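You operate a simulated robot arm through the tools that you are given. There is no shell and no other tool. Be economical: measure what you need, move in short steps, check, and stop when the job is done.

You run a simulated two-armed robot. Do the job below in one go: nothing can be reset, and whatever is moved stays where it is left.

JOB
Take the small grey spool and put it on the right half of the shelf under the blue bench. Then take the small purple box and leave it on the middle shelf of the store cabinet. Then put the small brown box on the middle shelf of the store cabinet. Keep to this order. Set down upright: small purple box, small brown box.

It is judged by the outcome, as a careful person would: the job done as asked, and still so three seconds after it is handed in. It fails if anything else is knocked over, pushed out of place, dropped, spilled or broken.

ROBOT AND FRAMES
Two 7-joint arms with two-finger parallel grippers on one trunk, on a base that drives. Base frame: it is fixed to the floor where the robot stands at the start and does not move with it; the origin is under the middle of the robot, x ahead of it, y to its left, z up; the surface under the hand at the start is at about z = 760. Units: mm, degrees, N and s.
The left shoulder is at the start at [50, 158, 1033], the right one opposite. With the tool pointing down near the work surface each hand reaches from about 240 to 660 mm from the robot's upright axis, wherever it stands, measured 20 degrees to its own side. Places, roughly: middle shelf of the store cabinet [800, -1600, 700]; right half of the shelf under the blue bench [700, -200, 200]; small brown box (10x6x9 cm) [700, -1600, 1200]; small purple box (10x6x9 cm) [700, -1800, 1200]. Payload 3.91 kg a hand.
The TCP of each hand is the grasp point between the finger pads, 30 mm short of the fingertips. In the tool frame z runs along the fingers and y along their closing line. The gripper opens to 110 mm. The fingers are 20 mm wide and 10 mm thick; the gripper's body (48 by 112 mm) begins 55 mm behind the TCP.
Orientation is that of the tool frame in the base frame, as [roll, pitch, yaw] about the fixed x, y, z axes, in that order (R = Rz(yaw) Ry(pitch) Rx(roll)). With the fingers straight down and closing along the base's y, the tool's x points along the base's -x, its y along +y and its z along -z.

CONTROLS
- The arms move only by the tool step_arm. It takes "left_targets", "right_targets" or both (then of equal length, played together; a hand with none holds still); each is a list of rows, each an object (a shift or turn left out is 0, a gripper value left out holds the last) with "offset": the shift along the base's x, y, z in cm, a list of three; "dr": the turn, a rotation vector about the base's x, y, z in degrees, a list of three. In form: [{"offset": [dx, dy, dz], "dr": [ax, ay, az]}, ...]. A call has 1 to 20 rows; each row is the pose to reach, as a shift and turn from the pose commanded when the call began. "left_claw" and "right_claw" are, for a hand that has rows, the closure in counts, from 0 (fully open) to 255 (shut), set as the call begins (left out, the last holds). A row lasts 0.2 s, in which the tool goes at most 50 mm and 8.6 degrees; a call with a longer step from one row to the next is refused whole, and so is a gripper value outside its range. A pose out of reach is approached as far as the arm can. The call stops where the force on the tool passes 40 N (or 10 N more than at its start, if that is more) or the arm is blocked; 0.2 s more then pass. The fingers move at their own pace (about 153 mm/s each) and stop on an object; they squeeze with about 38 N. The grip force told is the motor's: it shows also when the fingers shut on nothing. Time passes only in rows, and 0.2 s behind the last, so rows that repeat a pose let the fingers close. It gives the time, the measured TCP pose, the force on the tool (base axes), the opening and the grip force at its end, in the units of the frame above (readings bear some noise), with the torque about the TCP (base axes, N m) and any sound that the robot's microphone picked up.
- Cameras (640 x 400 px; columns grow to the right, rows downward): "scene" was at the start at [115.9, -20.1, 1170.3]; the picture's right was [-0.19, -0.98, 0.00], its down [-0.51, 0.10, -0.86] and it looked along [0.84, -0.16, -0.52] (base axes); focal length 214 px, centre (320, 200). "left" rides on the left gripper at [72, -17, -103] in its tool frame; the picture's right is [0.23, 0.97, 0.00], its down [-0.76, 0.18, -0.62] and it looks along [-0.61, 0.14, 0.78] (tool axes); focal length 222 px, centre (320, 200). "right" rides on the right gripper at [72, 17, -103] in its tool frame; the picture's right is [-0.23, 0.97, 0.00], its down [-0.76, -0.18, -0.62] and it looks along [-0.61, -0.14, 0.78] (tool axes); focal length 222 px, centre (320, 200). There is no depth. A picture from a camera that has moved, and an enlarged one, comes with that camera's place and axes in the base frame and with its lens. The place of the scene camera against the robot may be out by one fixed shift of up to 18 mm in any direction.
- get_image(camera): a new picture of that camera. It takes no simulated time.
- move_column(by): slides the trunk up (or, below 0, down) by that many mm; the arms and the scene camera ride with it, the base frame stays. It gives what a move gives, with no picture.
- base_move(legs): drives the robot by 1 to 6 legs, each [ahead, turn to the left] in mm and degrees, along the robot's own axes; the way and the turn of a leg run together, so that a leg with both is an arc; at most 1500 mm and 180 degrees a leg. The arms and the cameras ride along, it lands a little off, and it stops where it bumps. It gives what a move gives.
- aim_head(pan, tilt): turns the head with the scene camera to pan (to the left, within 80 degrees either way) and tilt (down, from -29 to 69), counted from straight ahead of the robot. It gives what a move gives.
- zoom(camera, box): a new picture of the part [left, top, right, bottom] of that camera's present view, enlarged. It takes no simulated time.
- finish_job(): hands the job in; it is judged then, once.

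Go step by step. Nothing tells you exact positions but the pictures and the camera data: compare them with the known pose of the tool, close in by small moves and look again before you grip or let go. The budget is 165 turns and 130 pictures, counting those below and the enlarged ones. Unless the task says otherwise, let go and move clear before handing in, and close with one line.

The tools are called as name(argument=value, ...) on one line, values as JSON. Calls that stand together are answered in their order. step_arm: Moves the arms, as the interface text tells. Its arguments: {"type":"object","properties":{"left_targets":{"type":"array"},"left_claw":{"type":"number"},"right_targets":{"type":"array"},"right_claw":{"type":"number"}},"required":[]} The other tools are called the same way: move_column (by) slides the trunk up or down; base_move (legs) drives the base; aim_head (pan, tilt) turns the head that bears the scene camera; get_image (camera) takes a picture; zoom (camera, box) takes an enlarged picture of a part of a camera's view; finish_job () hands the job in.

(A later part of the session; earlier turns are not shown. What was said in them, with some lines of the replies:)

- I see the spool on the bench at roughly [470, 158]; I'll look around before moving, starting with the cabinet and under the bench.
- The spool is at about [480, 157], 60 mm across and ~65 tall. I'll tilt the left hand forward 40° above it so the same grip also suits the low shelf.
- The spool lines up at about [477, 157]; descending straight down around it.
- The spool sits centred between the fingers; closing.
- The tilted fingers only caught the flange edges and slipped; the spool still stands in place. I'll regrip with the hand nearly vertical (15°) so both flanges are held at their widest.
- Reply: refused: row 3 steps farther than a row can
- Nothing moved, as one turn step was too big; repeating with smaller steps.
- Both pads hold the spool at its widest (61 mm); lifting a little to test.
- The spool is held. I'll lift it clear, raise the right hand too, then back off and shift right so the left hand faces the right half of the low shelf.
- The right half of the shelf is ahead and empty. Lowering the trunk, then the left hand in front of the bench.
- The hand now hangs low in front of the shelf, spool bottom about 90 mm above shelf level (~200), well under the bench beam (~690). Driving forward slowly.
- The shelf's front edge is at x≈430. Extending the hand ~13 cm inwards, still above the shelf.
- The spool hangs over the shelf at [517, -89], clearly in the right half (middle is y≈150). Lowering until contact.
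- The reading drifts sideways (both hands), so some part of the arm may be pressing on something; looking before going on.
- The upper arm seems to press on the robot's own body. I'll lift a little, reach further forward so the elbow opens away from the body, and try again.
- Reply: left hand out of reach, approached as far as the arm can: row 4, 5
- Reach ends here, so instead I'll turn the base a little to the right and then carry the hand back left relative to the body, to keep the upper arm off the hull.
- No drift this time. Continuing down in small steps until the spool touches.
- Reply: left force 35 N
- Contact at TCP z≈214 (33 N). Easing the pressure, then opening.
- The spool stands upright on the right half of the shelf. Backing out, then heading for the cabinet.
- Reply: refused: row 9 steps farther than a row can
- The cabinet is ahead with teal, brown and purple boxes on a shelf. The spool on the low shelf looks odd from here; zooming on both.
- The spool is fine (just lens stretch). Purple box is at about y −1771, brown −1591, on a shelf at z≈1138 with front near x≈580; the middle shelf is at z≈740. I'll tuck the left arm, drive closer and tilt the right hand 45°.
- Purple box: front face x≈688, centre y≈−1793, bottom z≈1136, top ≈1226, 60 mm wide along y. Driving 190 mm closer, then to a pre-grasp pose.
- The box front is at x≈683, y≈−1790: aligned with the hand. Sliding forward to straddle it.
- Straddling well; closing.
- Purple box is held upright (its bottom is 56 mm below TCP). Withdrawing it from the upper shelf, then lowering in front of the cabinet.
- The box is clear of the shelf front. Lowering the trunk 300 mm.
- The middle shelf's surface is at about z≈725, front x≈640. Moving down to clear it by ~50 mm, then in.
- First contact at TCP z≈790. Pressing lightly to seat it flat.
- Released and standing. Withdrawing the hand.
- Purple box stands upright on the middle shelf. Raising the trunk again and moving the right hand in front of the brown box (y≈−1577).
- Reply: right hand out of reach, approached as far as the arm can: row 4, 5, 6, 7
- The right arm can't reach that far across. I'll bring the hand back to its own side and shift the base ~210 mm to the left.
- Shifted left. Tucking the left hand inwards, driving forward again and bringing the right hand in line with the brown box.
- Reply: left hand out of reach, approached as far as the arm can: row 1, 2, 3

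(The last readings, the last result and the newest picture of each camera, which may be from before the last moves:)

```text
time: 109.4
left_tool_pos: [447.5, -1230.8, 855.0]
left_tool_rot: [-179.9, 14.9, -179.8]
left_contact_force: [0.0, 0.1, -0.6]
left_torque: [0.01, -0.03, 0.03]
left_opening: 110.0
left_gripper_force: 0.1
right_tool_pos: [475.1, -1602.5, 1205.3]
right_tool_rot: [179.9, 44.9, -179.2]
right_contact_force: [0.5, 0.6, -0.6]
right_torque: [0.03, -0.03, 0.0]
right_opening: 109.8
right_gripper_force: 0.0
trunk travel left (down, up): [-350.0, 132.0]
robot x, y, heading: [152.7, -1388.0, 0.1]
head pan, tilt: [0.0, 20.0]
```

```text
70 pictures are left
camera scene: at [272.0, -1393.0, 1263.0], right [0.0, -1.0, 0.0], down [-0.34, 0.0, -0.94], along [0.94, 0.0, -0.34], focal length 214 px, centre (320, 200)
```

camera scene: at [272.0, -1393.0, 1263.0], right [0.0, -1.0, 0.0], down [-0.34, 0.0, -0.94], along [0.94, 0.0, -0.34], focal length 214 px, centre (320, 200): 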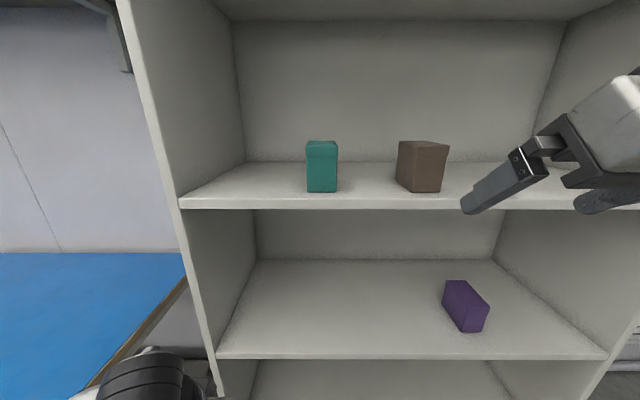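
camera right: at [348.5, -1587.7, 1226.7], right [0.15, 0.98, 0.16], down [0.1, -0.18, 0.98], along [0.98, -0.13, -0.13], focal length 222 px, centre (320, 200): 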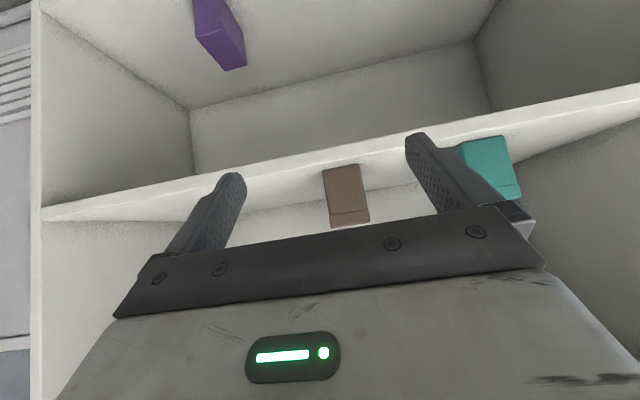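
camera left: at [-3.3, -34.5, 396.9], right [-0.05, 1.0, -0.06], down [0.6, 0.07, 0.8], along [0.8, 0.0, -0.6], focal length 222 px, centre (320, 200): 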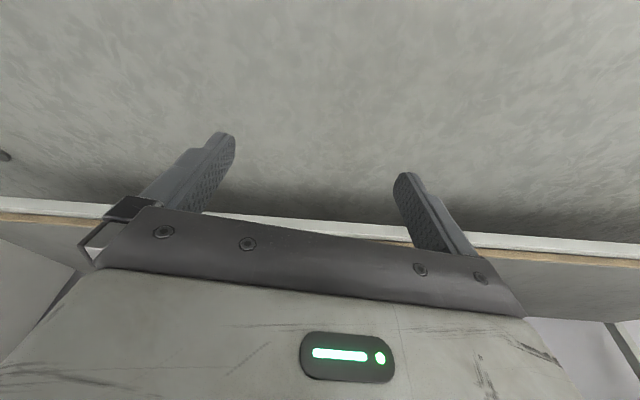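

Brown box front at x≈683, y≈−1591. Moving to the pre-grasp pose.

step_arm(right_targets=[{"offset": [4, 0.5, 0]}, {"offset": [8, 1.1, 0]}, {"offset": [12, 1.1, -1]}, {"offset": [13.8, 1.1, -1.3]}])

get_image(camera="right")

aim_head(pan=45, tilt=40)

get_image(camera="scene")

```text
time: 110.4
left_tool_pos: [449.4, -1230.3, 854.5]
left_tool_rot: [179.9, 14.8, -179.8]
left_contact_force: [0.0, 0.1, -0.6]
left_torque: [-0.01, -0.04, -0.01]
left_opening: 110.0
left_gripper_force: 0.1
right_tool_pos: [611.5, -1590.8, 1193.0]
right_tool_rot: [-179.9, 44.9, -179.2]
right_contact_force: [-0.6, 0.3, 0.9]
right_torque: [-0.02, 0.01, 0.02]
right_opening: 110.0
right_gripper_force: 0.1
trunk travel left (down, up): [-350.0, 132.0]
robot x, y, heading: [151.5, -1388.4, 0.2]
head pan, tilt: [0.0, 20.0]
```

```text
69 pictures are left
camera right: at [486.1, -1575.5, 1214.7], right [0.14, 0.98, 0.16], down [0.1, -0.18, 0.98], along [0.98, -0.13, -0.12], focal length 222 px, centre (320, 200)
```

right: 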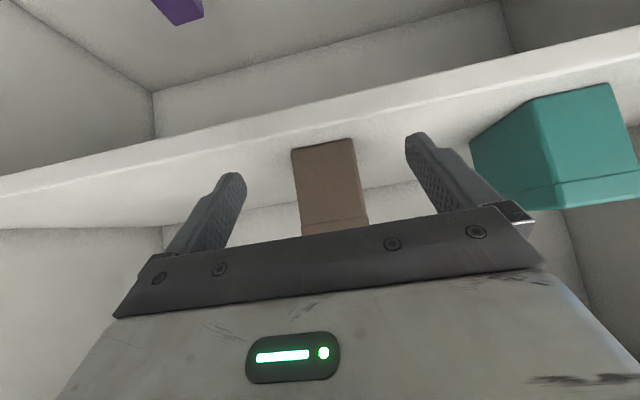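

```text
time: 111.6
left_tool_pos: [448.1, -1231.3, 854.9]
left_tool_rot: [-180.0, 14.9, -179.8]
left_contact_force: [-0.3, -0.6, 0.2]
left_torque: [0.01, 0.0, -0.01]
left_opening: 110.0
left_gripper_force: 0.0
right_tool_pos: [610.9, -1590.8, 1192.7]
right_tool_rot: [179.9, 45.0, -179.1]
right_contact_force: [-0.2, -0.1, -0.3]
right_torque: [0.01, 0.0, -0.06]
right_opening: 109.9
right_gripper_force: 0.0
trunk travel left (down, up): [-350.0, 132.0]
robot x, y, heading: [151.5, -1388.5, 0.2]
head pan, tilt: [45.0, 40.0]
```

```text
68 pictures are left
camera scene: at [238.5, -1333.0, 1231.7], right [0.71, -0.71, 0.0], down [-0.45, -0.46, -0.77], along [0.54, 0.54, -0.64], focal length 214 px, centre (320, 200)
```

scene: 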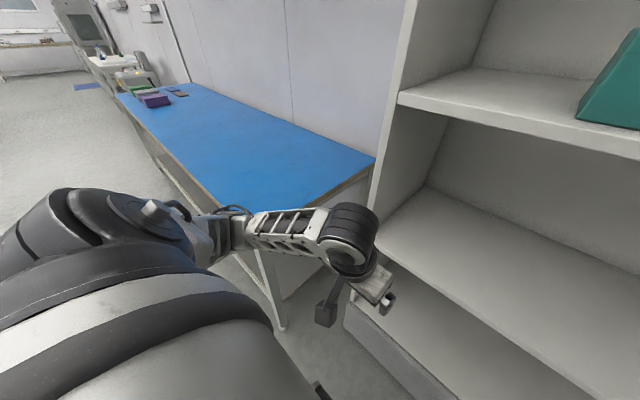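

Aligned; left arm is clear of the bench. Sliding forward and gripping the brown box.

step_arm(right_targets=[{"offset": [3, 0, 0]}, {"offset": [6, 0, 0]}, {"offset": [9, 0, 0]}, {"offset": [10, 0, 0]}])

get_image(camera="right")

aim_head(pan=-5, tilt=25)

```text
time: 112.6
left_tool_pos: [448.1, -1231.1, 855.1]
left_tool_rot: [180.0, 14.9, -179.8]
left_contact_force: [-0.2, 0.2, 1.1]
left_torque: [0.01, 0.02, 0.02]
left_opening: 110.0
left_gripper_force: 0.0
right_tool_pos: [710.5, -1591.9, 1190.7]
right_tool_rot: [179.9, 45.0, -179.1]
right_contact_force: [0.2, 0.6, -0.5]
right_torque: [-0.02, 0.0, 0.0]
right_opening: 110.0
right_gripper_force: 0.0
trunk travel left (down, up): [-350.0, 132.0]
robot x, y, heading: [149.4, -1392.0, 0.5]
head pan, tilt: [45.0, 40.0]
```

```text
67 pictures are left
camera right: at [585.1, -1576.1, 1213.4], right [0.15, 0.98, 0.16], down [0.1, -0.18, 0.98], along [0.98, -0.13, -0.13], focal length 222 px, centre (320, 200)
```

right: 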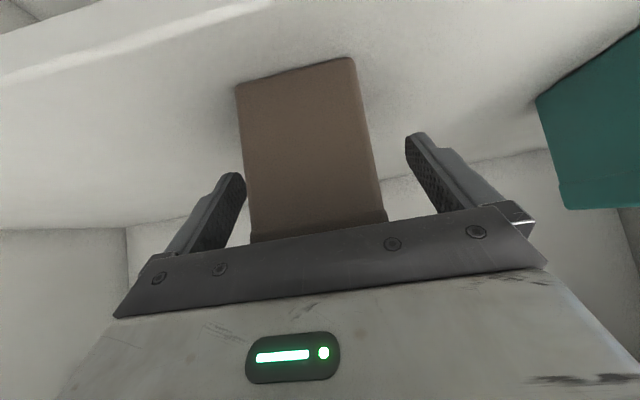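

```text
time: 113.7
left_tool_pos: [448.9, -1231.1, 856.0]
left_tool_rot: [-179.9, 14.9, -179.8]
left_contact_force: [0.2, 0.4, -0.2]
left_torque: [0.01, 0.0, 0.0]
left_opening: 109.9
left_gripper_force: 0.0
right_tool_pos: [710.5, -1591.8, 1191.7]
right_tool_rot: [179.9, 44.8, -179.1]
right_contact_force: [-0.4, -0.7, -0.2]
right_torque: [0.01, 0.02, -0.01]
right_opening: 110.1
right_gripper_force: 0.0
trunk travel left (down, up): [-350.0, 132.0]
robot x, y, heading: [153.8, -1389.5, 0.3]
head pan, tilt: [-5.0, 25.0]
```

Same picture as with the purple box; closing and lifting.

step_arm(right_targets=[{"offset": [0, 0, 0]}, {"offset": [0, 0, 0]}, {"offset": [0, 0, 0]}, {"offset": [0, 0, 0]}], right_claw=255)

step_arm(right_targets=[{"offset": [0, 0, 0.5]}, {"offset": [0, 0, 1.2]}, {"offset": [0, 0, 2]}, {"offset": [0, 0, 3.5]}])

get_image(camera="scene")

get_image(camera="right")

```text
time: 114.7
left_tool_pos: [448.1, -1231.0, 854.8]
left_tool_rot: [-180.0, 15.0, -179.8]
left_contact_force: [0.5, 0.1, 0.0]
left_torque: [0.01, -0.01, 0.02]
left_opening: 109.7
left_gripper_force: 0.0
right_tool_pos: [709.2, -1591.6, 1191.6]
right_tool_rot: [179.9, 45.0, -179.1]
right_contact_force: [0.0, -0.7, 1.3]
right_torque: [-0.16, 0.05, 0.05]
right_opening: 57.7
right_gripper_force: 38.5
trunk travel left (down, up): [-350.0, 132.0]
robot x, y, heading: [150.7, -1392.0, 0.4]
head pan, tilt: [-5.0, 25.0]
```

```text
time: 115.7
left_tool_pos: [448.4, -1231.5, 855.4]
left_tool_rot: [-180.0, 14.9, -179.8]
left_contact_force: [0.6, 0.6, -0.3]
left_torque: [0.02, 0.04, 0.0]
left_opening: 110.3
left_gripper_force: 0.2
right_tool_pos: [711.2, -1592.1, 1227.5]
right_tool_rot: [180.0, 44.8, -179.1]
right_contact_force: [0.5, 0.7, -1.7]
right_torque: [-0.01, 0.04, 0.0]
right_opening: 57.6
right_gripper_force: 37.9
trunk travel left (down, up): [-350.0, 132.0]
robot x, y, heading: [149.1, -1390.9, 0.1]
head pan, tilt: [-5.0, 25.0]
```

```text
66 pictures are left
camera scene: at [270.4, -1401.0, 1255.0], right [-0.08, -1.0, 0.0], down [-0.42, 0.04, -0.91], along [0.9, -0.08, -0.42], focal length 214 px, centre (320, 200)
```

scene: 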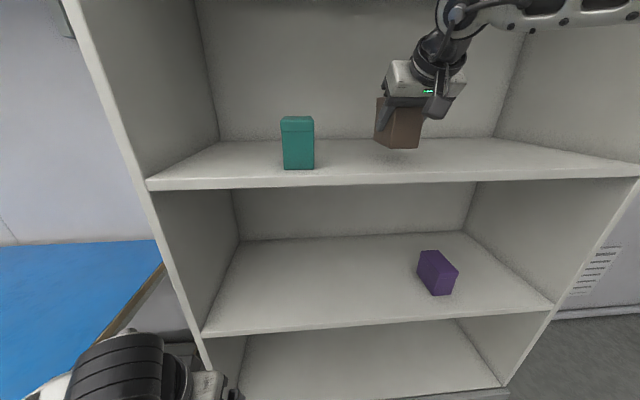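

```text
65 pictures are left
camera right: at [586.3, -1576.3, 1249.6], right [0.14, 0.98, 0.16], down [0.1, -0.18, 0.98], along [0.98, -0.12, -0.13], focal length 222 px, centre (320, 200)
```

right: 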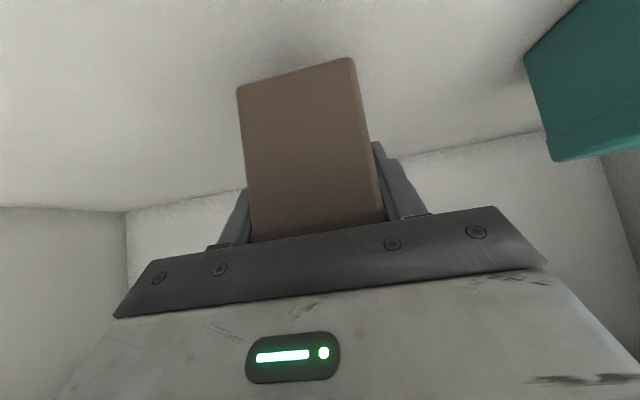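

Brown box is held upright. Withdrawing and lowering as before.

step_arm(right_targets=[{"offset": [-3, 0, 0]}, {"offset": [-6, 0, 0]}, {"offset": [-9, 0, 0]}, {"offset": [-12, 0, 0]}, {"offset": [-15, 0, 0]}, {"offset": [-18, 0, 0]}, {"offset": [-21, 0, 0]}])

move_column(by=-300)

get_image(camera="scene")

get_image(camera="right")

```text
time: 117.3
left_tool_pos: [448.5, -1230.6, 855.7]
left_tool_rot: [180.0, 15.0, -179.8]
left_contact_force: [-0.6, 0.2, 0.3]
left_torque: [0.02, -0.01, 0.02]
left_opening: 110.0
left_gripper_force: 0.0
right_tool_pos: [500.3, -1589.5, 1226.4]
right_tool_rot: [179.8, 45.1, -179.2]
right_contact_force: [0.6, 0.9, -2.1]
right_torque: [0.01, -0.02, -0.03]
right_opening: 57.8
right_gripper_force: 38.1
trunk travel left (down, up): [-350.0, 132.0]
robot x, y, heading: [149.4, -1390.6, 0.2]
head pan, tilt: [-5.0, 25.0]
```

```text
time: 120.3
left_tool_pos: [448.9, -1231.3, 555.0]
left_tool_rot: [-180.0, 14.9, -179.9]
left_contact_force: [0.4, -0.5, -0.3]
left_torque: [0.03, 0.02, 0.03]
left_opening: 109.9
left_gripper_force: 0.1
right_tool_pos: [500.7, -1591.2, 926.1]
right_tool_rot: [179.8, 44.9, -179.1]
right_contact_force: [0.0, 0.3, -1.3]
right_torque: [-0.02, 0.01, 0.01]
right_opening: 57.5
right_gripper_force: 37.8
trunk travel left (down, up): [-50.0, 432.0]
robot x, y, heading: [153.7, -1392.5, 0.1]
head pan, tilt: [-5.0, 25.0]
```

```text
64 pictures are left
camera scene: at [270.4, -1401.0, 955.0], right [-0.08, -1.0, 0.0], down [-0.42, 0.04, -0.91], along [0.9, -0.08, -0.42], focal length 214 px, centre (320, 200)
```

scene: 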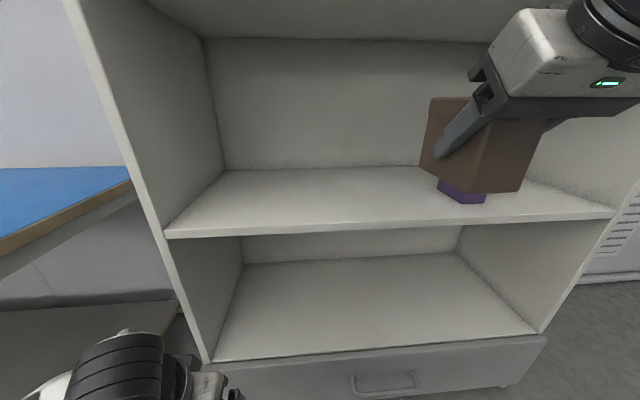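

```text
63 pictures are left
camera right: at [375.5, -1575.6, 947.1], right [0.15, 0.98, 0.16], down [0.1, -0.18, 0.98], along [0.98, -0.13, -0.13], focal length 222 px, centre (320, 200)
```

right: 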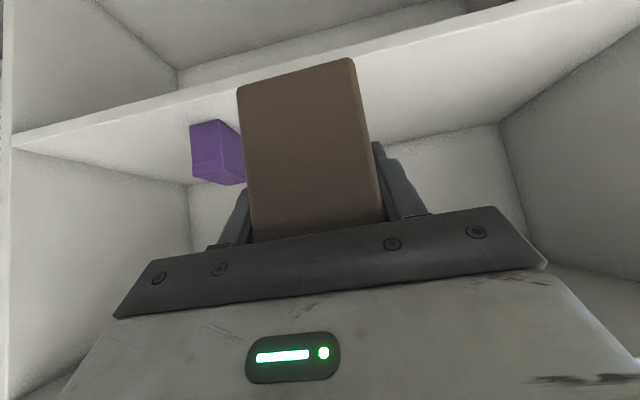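

The purple box stands clear to the right. Moving in 23 cm at z≈837, with a 2 cm shift left, then down.

step_arm(right_targets=[{"offset": [0, 1, -3]}, {"offset": [0, 2, -6]}, {"offset": [1, 2, -9]}, {"offset": [4, 2, -9]}, {"offset": [8, 2, -9]}, {"offset": [12, 2, -9]}, {"offset": [16, 2, -9]}, {"offset": [20, 2, -9]}, {"offset": [23.5, 2, -9]}])

get_image(camera="scene")

step_arm(right_targets=[{"offset": [0, 0, -1.5]}, {"offset": [0, 0, -3]}, {"offset": [0, 0, -4]}])

step_arm(right_targets=[{"offset": [0, 0, -0.3]}, {"offset": [0, 0, -0.6]}])

```text
time: 122.3
left_tool_pos: [448.5, -1231.3, 554.1]
left_tool_rot: [-180.0, 14.9, -179.8]
left_contact_force: [0.7, 0.3, 0.0]
left_torque: [0.01, -0.05, 0.0]
left_opening: 110.0
left_gripper_force: 0.1
right_tool_pos: [738.1, -1568.5, 833.5]
right_tool_rot: [179.8, 45.0, -179.1]
right_contact_force: [-0.9, 0.1, -1.0]
right_torque: [0.03, 0.04, -0.03]
right_opening: 57.9
right_gripper_force: 38.4
trunk travel left (down, up): [-50.0, 432.0]
robot x, y, heading: [145.9, -1389.6, 0.1]
head pan, tilt: [-5.0, 25.0]
```

```text
62 pictures are left
camera scene: at [270.3, -1401.0, 955.0], right [-0.08, -1.0, 0.0], down [-0.42, 0.04, -0.91], along [0.9, -0.08, -0.42], focal length 214 px, centre (320, 200)
```

scene: 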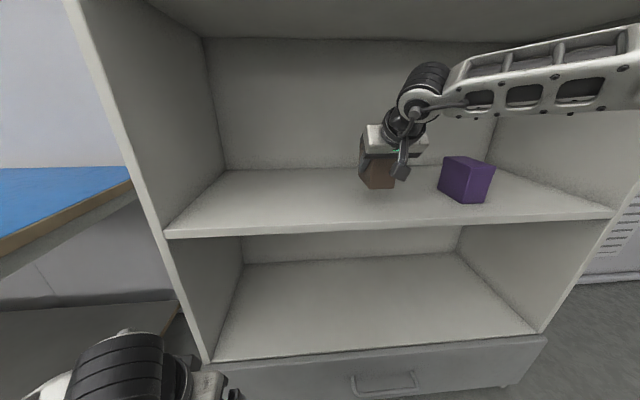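

```text
time: 123.1
left_tool_pos: [448.1, -1232.0, 554.9]
left_tool_rot: [180.0, 14.9, -179.8]
left_contact_force: [-1.0, -0.4, 0.2]
left_torque: [0.01, -0.02, 0.0]
left_opening: 110.1
left_gripper_force: 0.0
right_tool_pos: [737.3, -1569.8, 795.4]
right_tool_rot: [-180.0, 44.9, -179.1]
right_contact_force: [0.4, -0.1, -1.5]
right_torque: [-0.01, 0.02, -0.02]
right_opening: 58.1
right_gripper_force: 37.8
trunk travel left (down, up): [-50.0, 432.0]
robot x, y, heading: [154.0, -1391.1, 0.5]
head pan, tilt: [-5.0, 25.0]
```

```text
time: 123.7
left_tool_pos: [448.8, -1231.6, 555.2]
left_tool_rot: [-180.0, 15.0, -179.8]
left_contact_force: [0.3, -0.2, 0.1]
left_torque: [0.02, 0.02, 0.0]
left_opening: 110.1
left_gripper_force: 0.0
right_tool_pos: [737.5, -1570.7, 790.2]
right_tool_rot: [180.0, 45.2, -179.1]
right_contact_force: [-0.2, -0.5, 5.8]
right_torque: [-0.04, 0.31, 0.04]
right_opening: 57.7
right_gripper_force: 38.1
trunk travel left (down, up): [-50.0, 432.0]
robot x, y, heading: [151.0, -1391.6, 0.2]
head pan, tilt: [-5.0, 25.0]
```

Contact; a slight press to seat it, then release.

step_arm(right_targets=[{"offset": [0, 0, -0.12]}, {"offset": [0, 0, -0.12]}])

step_arm(right_targets=[{"offset": [0, 0, 0.1]}, {"offset": [0, 0, 0.1]}, {"offset": [0, 0, 0.1]}], right_claw=0)

get_image(camera="right")

```text
time: 124.3
left_tool_pos: [447.6, -1230.6, 555.0]
left_tool_rot: [180.0, 15.0, -179.8]
left_contact_force: [0.8, 0.2, -0.5]
left_torque: [-0.02, -0.01, -0.01]
left_opening: 109.9
left_gripper_force: 0.2
right_tool_pos: [736.9, -1570.6, 792.5]
right_tool_rot: [179.9, 45.5, -179.1]
right_contact_force: [6.6, -2.4, 18.0]
right_torque: [-0.18, 0.38, 0.08]
right_opening: 57.6
right_gripper_force: 37.7
trunk travel left (down, up): [-50.0, 432.0]
robot x, y, heading: [152.9, -1391.6, 0.3]
head pan, tilt: [-5.0, 25.0]
```

```text
time: 125.1
left_tool_pos: [448.5, -1231.8, 554.6]
left_tool_rot: [-179.9, 14.9, -179.8]
left_contact_force: [0.5, 0.5, 0.7]
left_torque: [0.01, 0.02, 0.02]
left_opening: 110.0
left_gripper_force: 0.0
right_tool_pos: [735.8, -1570.6, 787.5]
right_tool_rot: [179.9, 44.9, -179.1]
right_contact_force: [-0.2, -0.8, -0.2]
right_torque: [0.0, 0.0, 0.0]
right_opening: 109.9
right_gripper_force: 0.1
trunk travel left (down, up): [-50.0, 432.0]
robot x, y, heading: [151.9, -1390.4, 0.1]
head pan, tilt: [-5.0, 25.0]
```

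```text
61 pictures are left
camera right: at [610.1, -1555.1, 810.5], right [0.15, 0.98, 0.16], down [0.1, -0.18, 0.98], along [0.98, -0.13, -0.13], focal length 222 px, centre (320, 200)
```

right: 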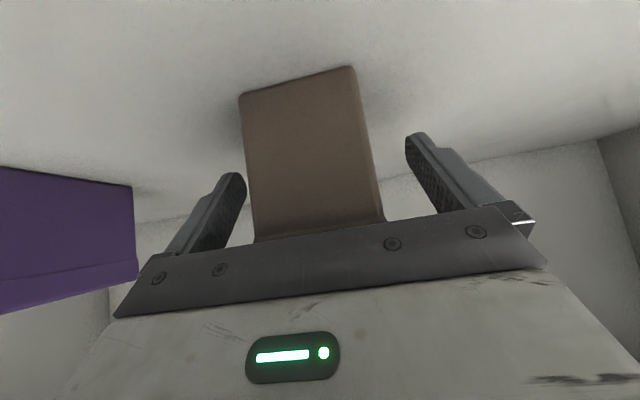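

step_arm(right_targets=[{"offset": [-2, 0, 1]}, {"offset": [-5, 0, 2]}, {"offset": [-9, 0, 3]}, {"offset": [-13, 0, 4]}, {"offset": [-17, 0, 4]}, {"offset": [-21, 0, 4]}, {"offset": [-24, 0, 4]}])

base_move(legs=[[-450, 0]])

aim_head(pan=0, tilt=15)

get_image(camera="scene")

aim_head(pan=50, tilt=25)

get_image(camera="scene")

```text
time: 126.7
left_tool_pos: [448.5, -1231.6, 555.5]
left_tool_rot: [180.0, 14.9, -179.8]
left_contact_force: [0.7, -0.3, 1.1]
left_torque: [-0.01, 0.0, 0.02]
left_opening: 110.4
left_gripper_force: 0.0
right_tool_pos: [495.8, -1569.8, 828.0]
right_tool_rot: [179.9, 44.8, -179.1]
right_contact_force: [1.1, -0.3, -0.4]
right_torque: [0.0, -0.02, 0.01]
right_opening: 110.1
right_gripper_force: 0.1
trunk travel left (down, up): [-50.0, 432.0]
robot x, y, heading: [150.2, -1390.2, 0.4]
head pan, tilt: [-5.0, 25.0]
```

```text
time: 129.5
left_tool_pos: [-5.7, -1231.8, 555.3]
left_tool_rot: [180.0, 15.0, -179.1]
left_contact_force: [-0.2, -0.4, -0.4]
left_torque: [-0.02, 0.01, -0.01]
left_opening: 109.9
left_gripper_force: 0.1
right_tool_pos: [47.2, -1570.3, 828.4]
right_tool_rot: [179.9, 44.8, -178.4]
right_contact_force: [0.2, -0.4, 0.7]
right_torque: [-0.03, -0.01, 0.0]
right_opening: 109.9
right_gripper_force: 0.1
trunk travel left (down, up): [-50.0, 432.0]
robot x, y, heading: [-302.9, -1393.0, 0.8]
head pan, tilt: [-5.0, 25.0]
```

```text
time: 130.2
left_tool_pos: [-5.3, -1231.7, 555.6]
left_tool_rot: [-179.9, 14.9, -179.2]
left_contact_force: [-0.7, 0.3, 0.5]
left_torque: [0.01, -0.01, -0.02]
left_opening: 110.0
left_gripper_force: 0.1
right_tool_pos: [47.1, -1570.6, 829.2]
right_tool_rot: [179.9, 44.9, -178.4]
right_contact_force: [-0.2, -1.0, 0.5]
right_torque: [0.01, -0.01, 0.01]
right_opening: 110.0
right_gripper_force: 0.0
trunk travel left (down, up): [-50.0, 432.0]
robot x, y, heading: [-300.3, -1394.6, 0.9]
head pan, tilt: [0.0, 15.0]
```

```text
60 pictures are left
camera scene: at [-179.3, -1395.6, 971.2], right [0.02, -1.0, 0.0], down [-0.26, 0.0, -0.97], along [0.97, 0.02, -0.26], focal length 214 px, centre (320, 200)
```

scene: 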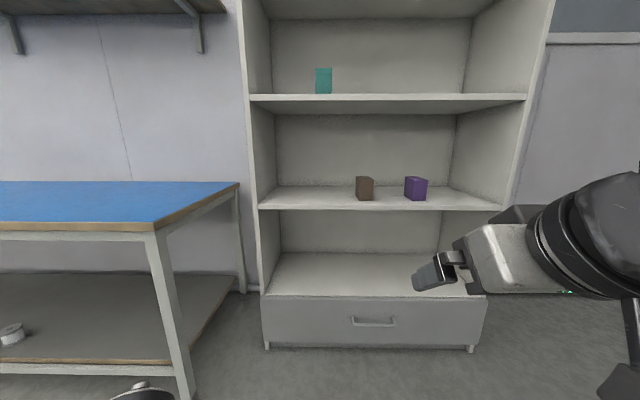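

```text
time: 131.4
left_tool_pos: [-5.8, -1231.7, 554.6]
left_tool_rot: [180.0, 14.9, -179.1]
left_contact_force: [-0.4, -0.3, -0.6]
left_torque: [0.0, 0.04, 0.01]
left_opening: 109.9
left_gripper_force: 0.1
right_tool_pos: [48.1, -1569.4, 826.9]
right_tool_rot: [180.0, 44.9, -178.4]
right_contact_force: [-0.1, 0.2, 0.0]
right_torque: [0.03, 0.02, -0.03]
right_opening: 110.1
right_gripper_force: 0.0
trunk travel left (down, up): [-50.0, 432.0]
robot x, y, heading: [-296.4, -1397.7, 1.0]
head pan, tilt: [50.0, 25.0]
```

```text
59 pictures are left
camera scene: at [-214.5, -1325.5, 955.0], right [0.78, -0.63, 0.0], down [-0.27, -0.33, -0.91], along [0.57, 0.7, -0.42], focal length 214 px, centre (320, 200)
```

scene: 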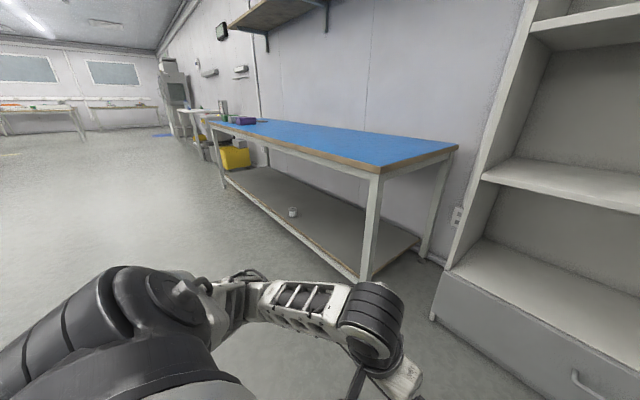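

Both boxes stand upright on the middle shelf, the spool stands on the right half of the low shelf, and everything else is undisturbed. Handing in.

finish_job()

```text
The job is handed in.
```

The job is handed in: the grey spool is upright on the right half of the shelf under the blue bench. The purple and then the brown box stand upright on the cabinet's middle shelf.
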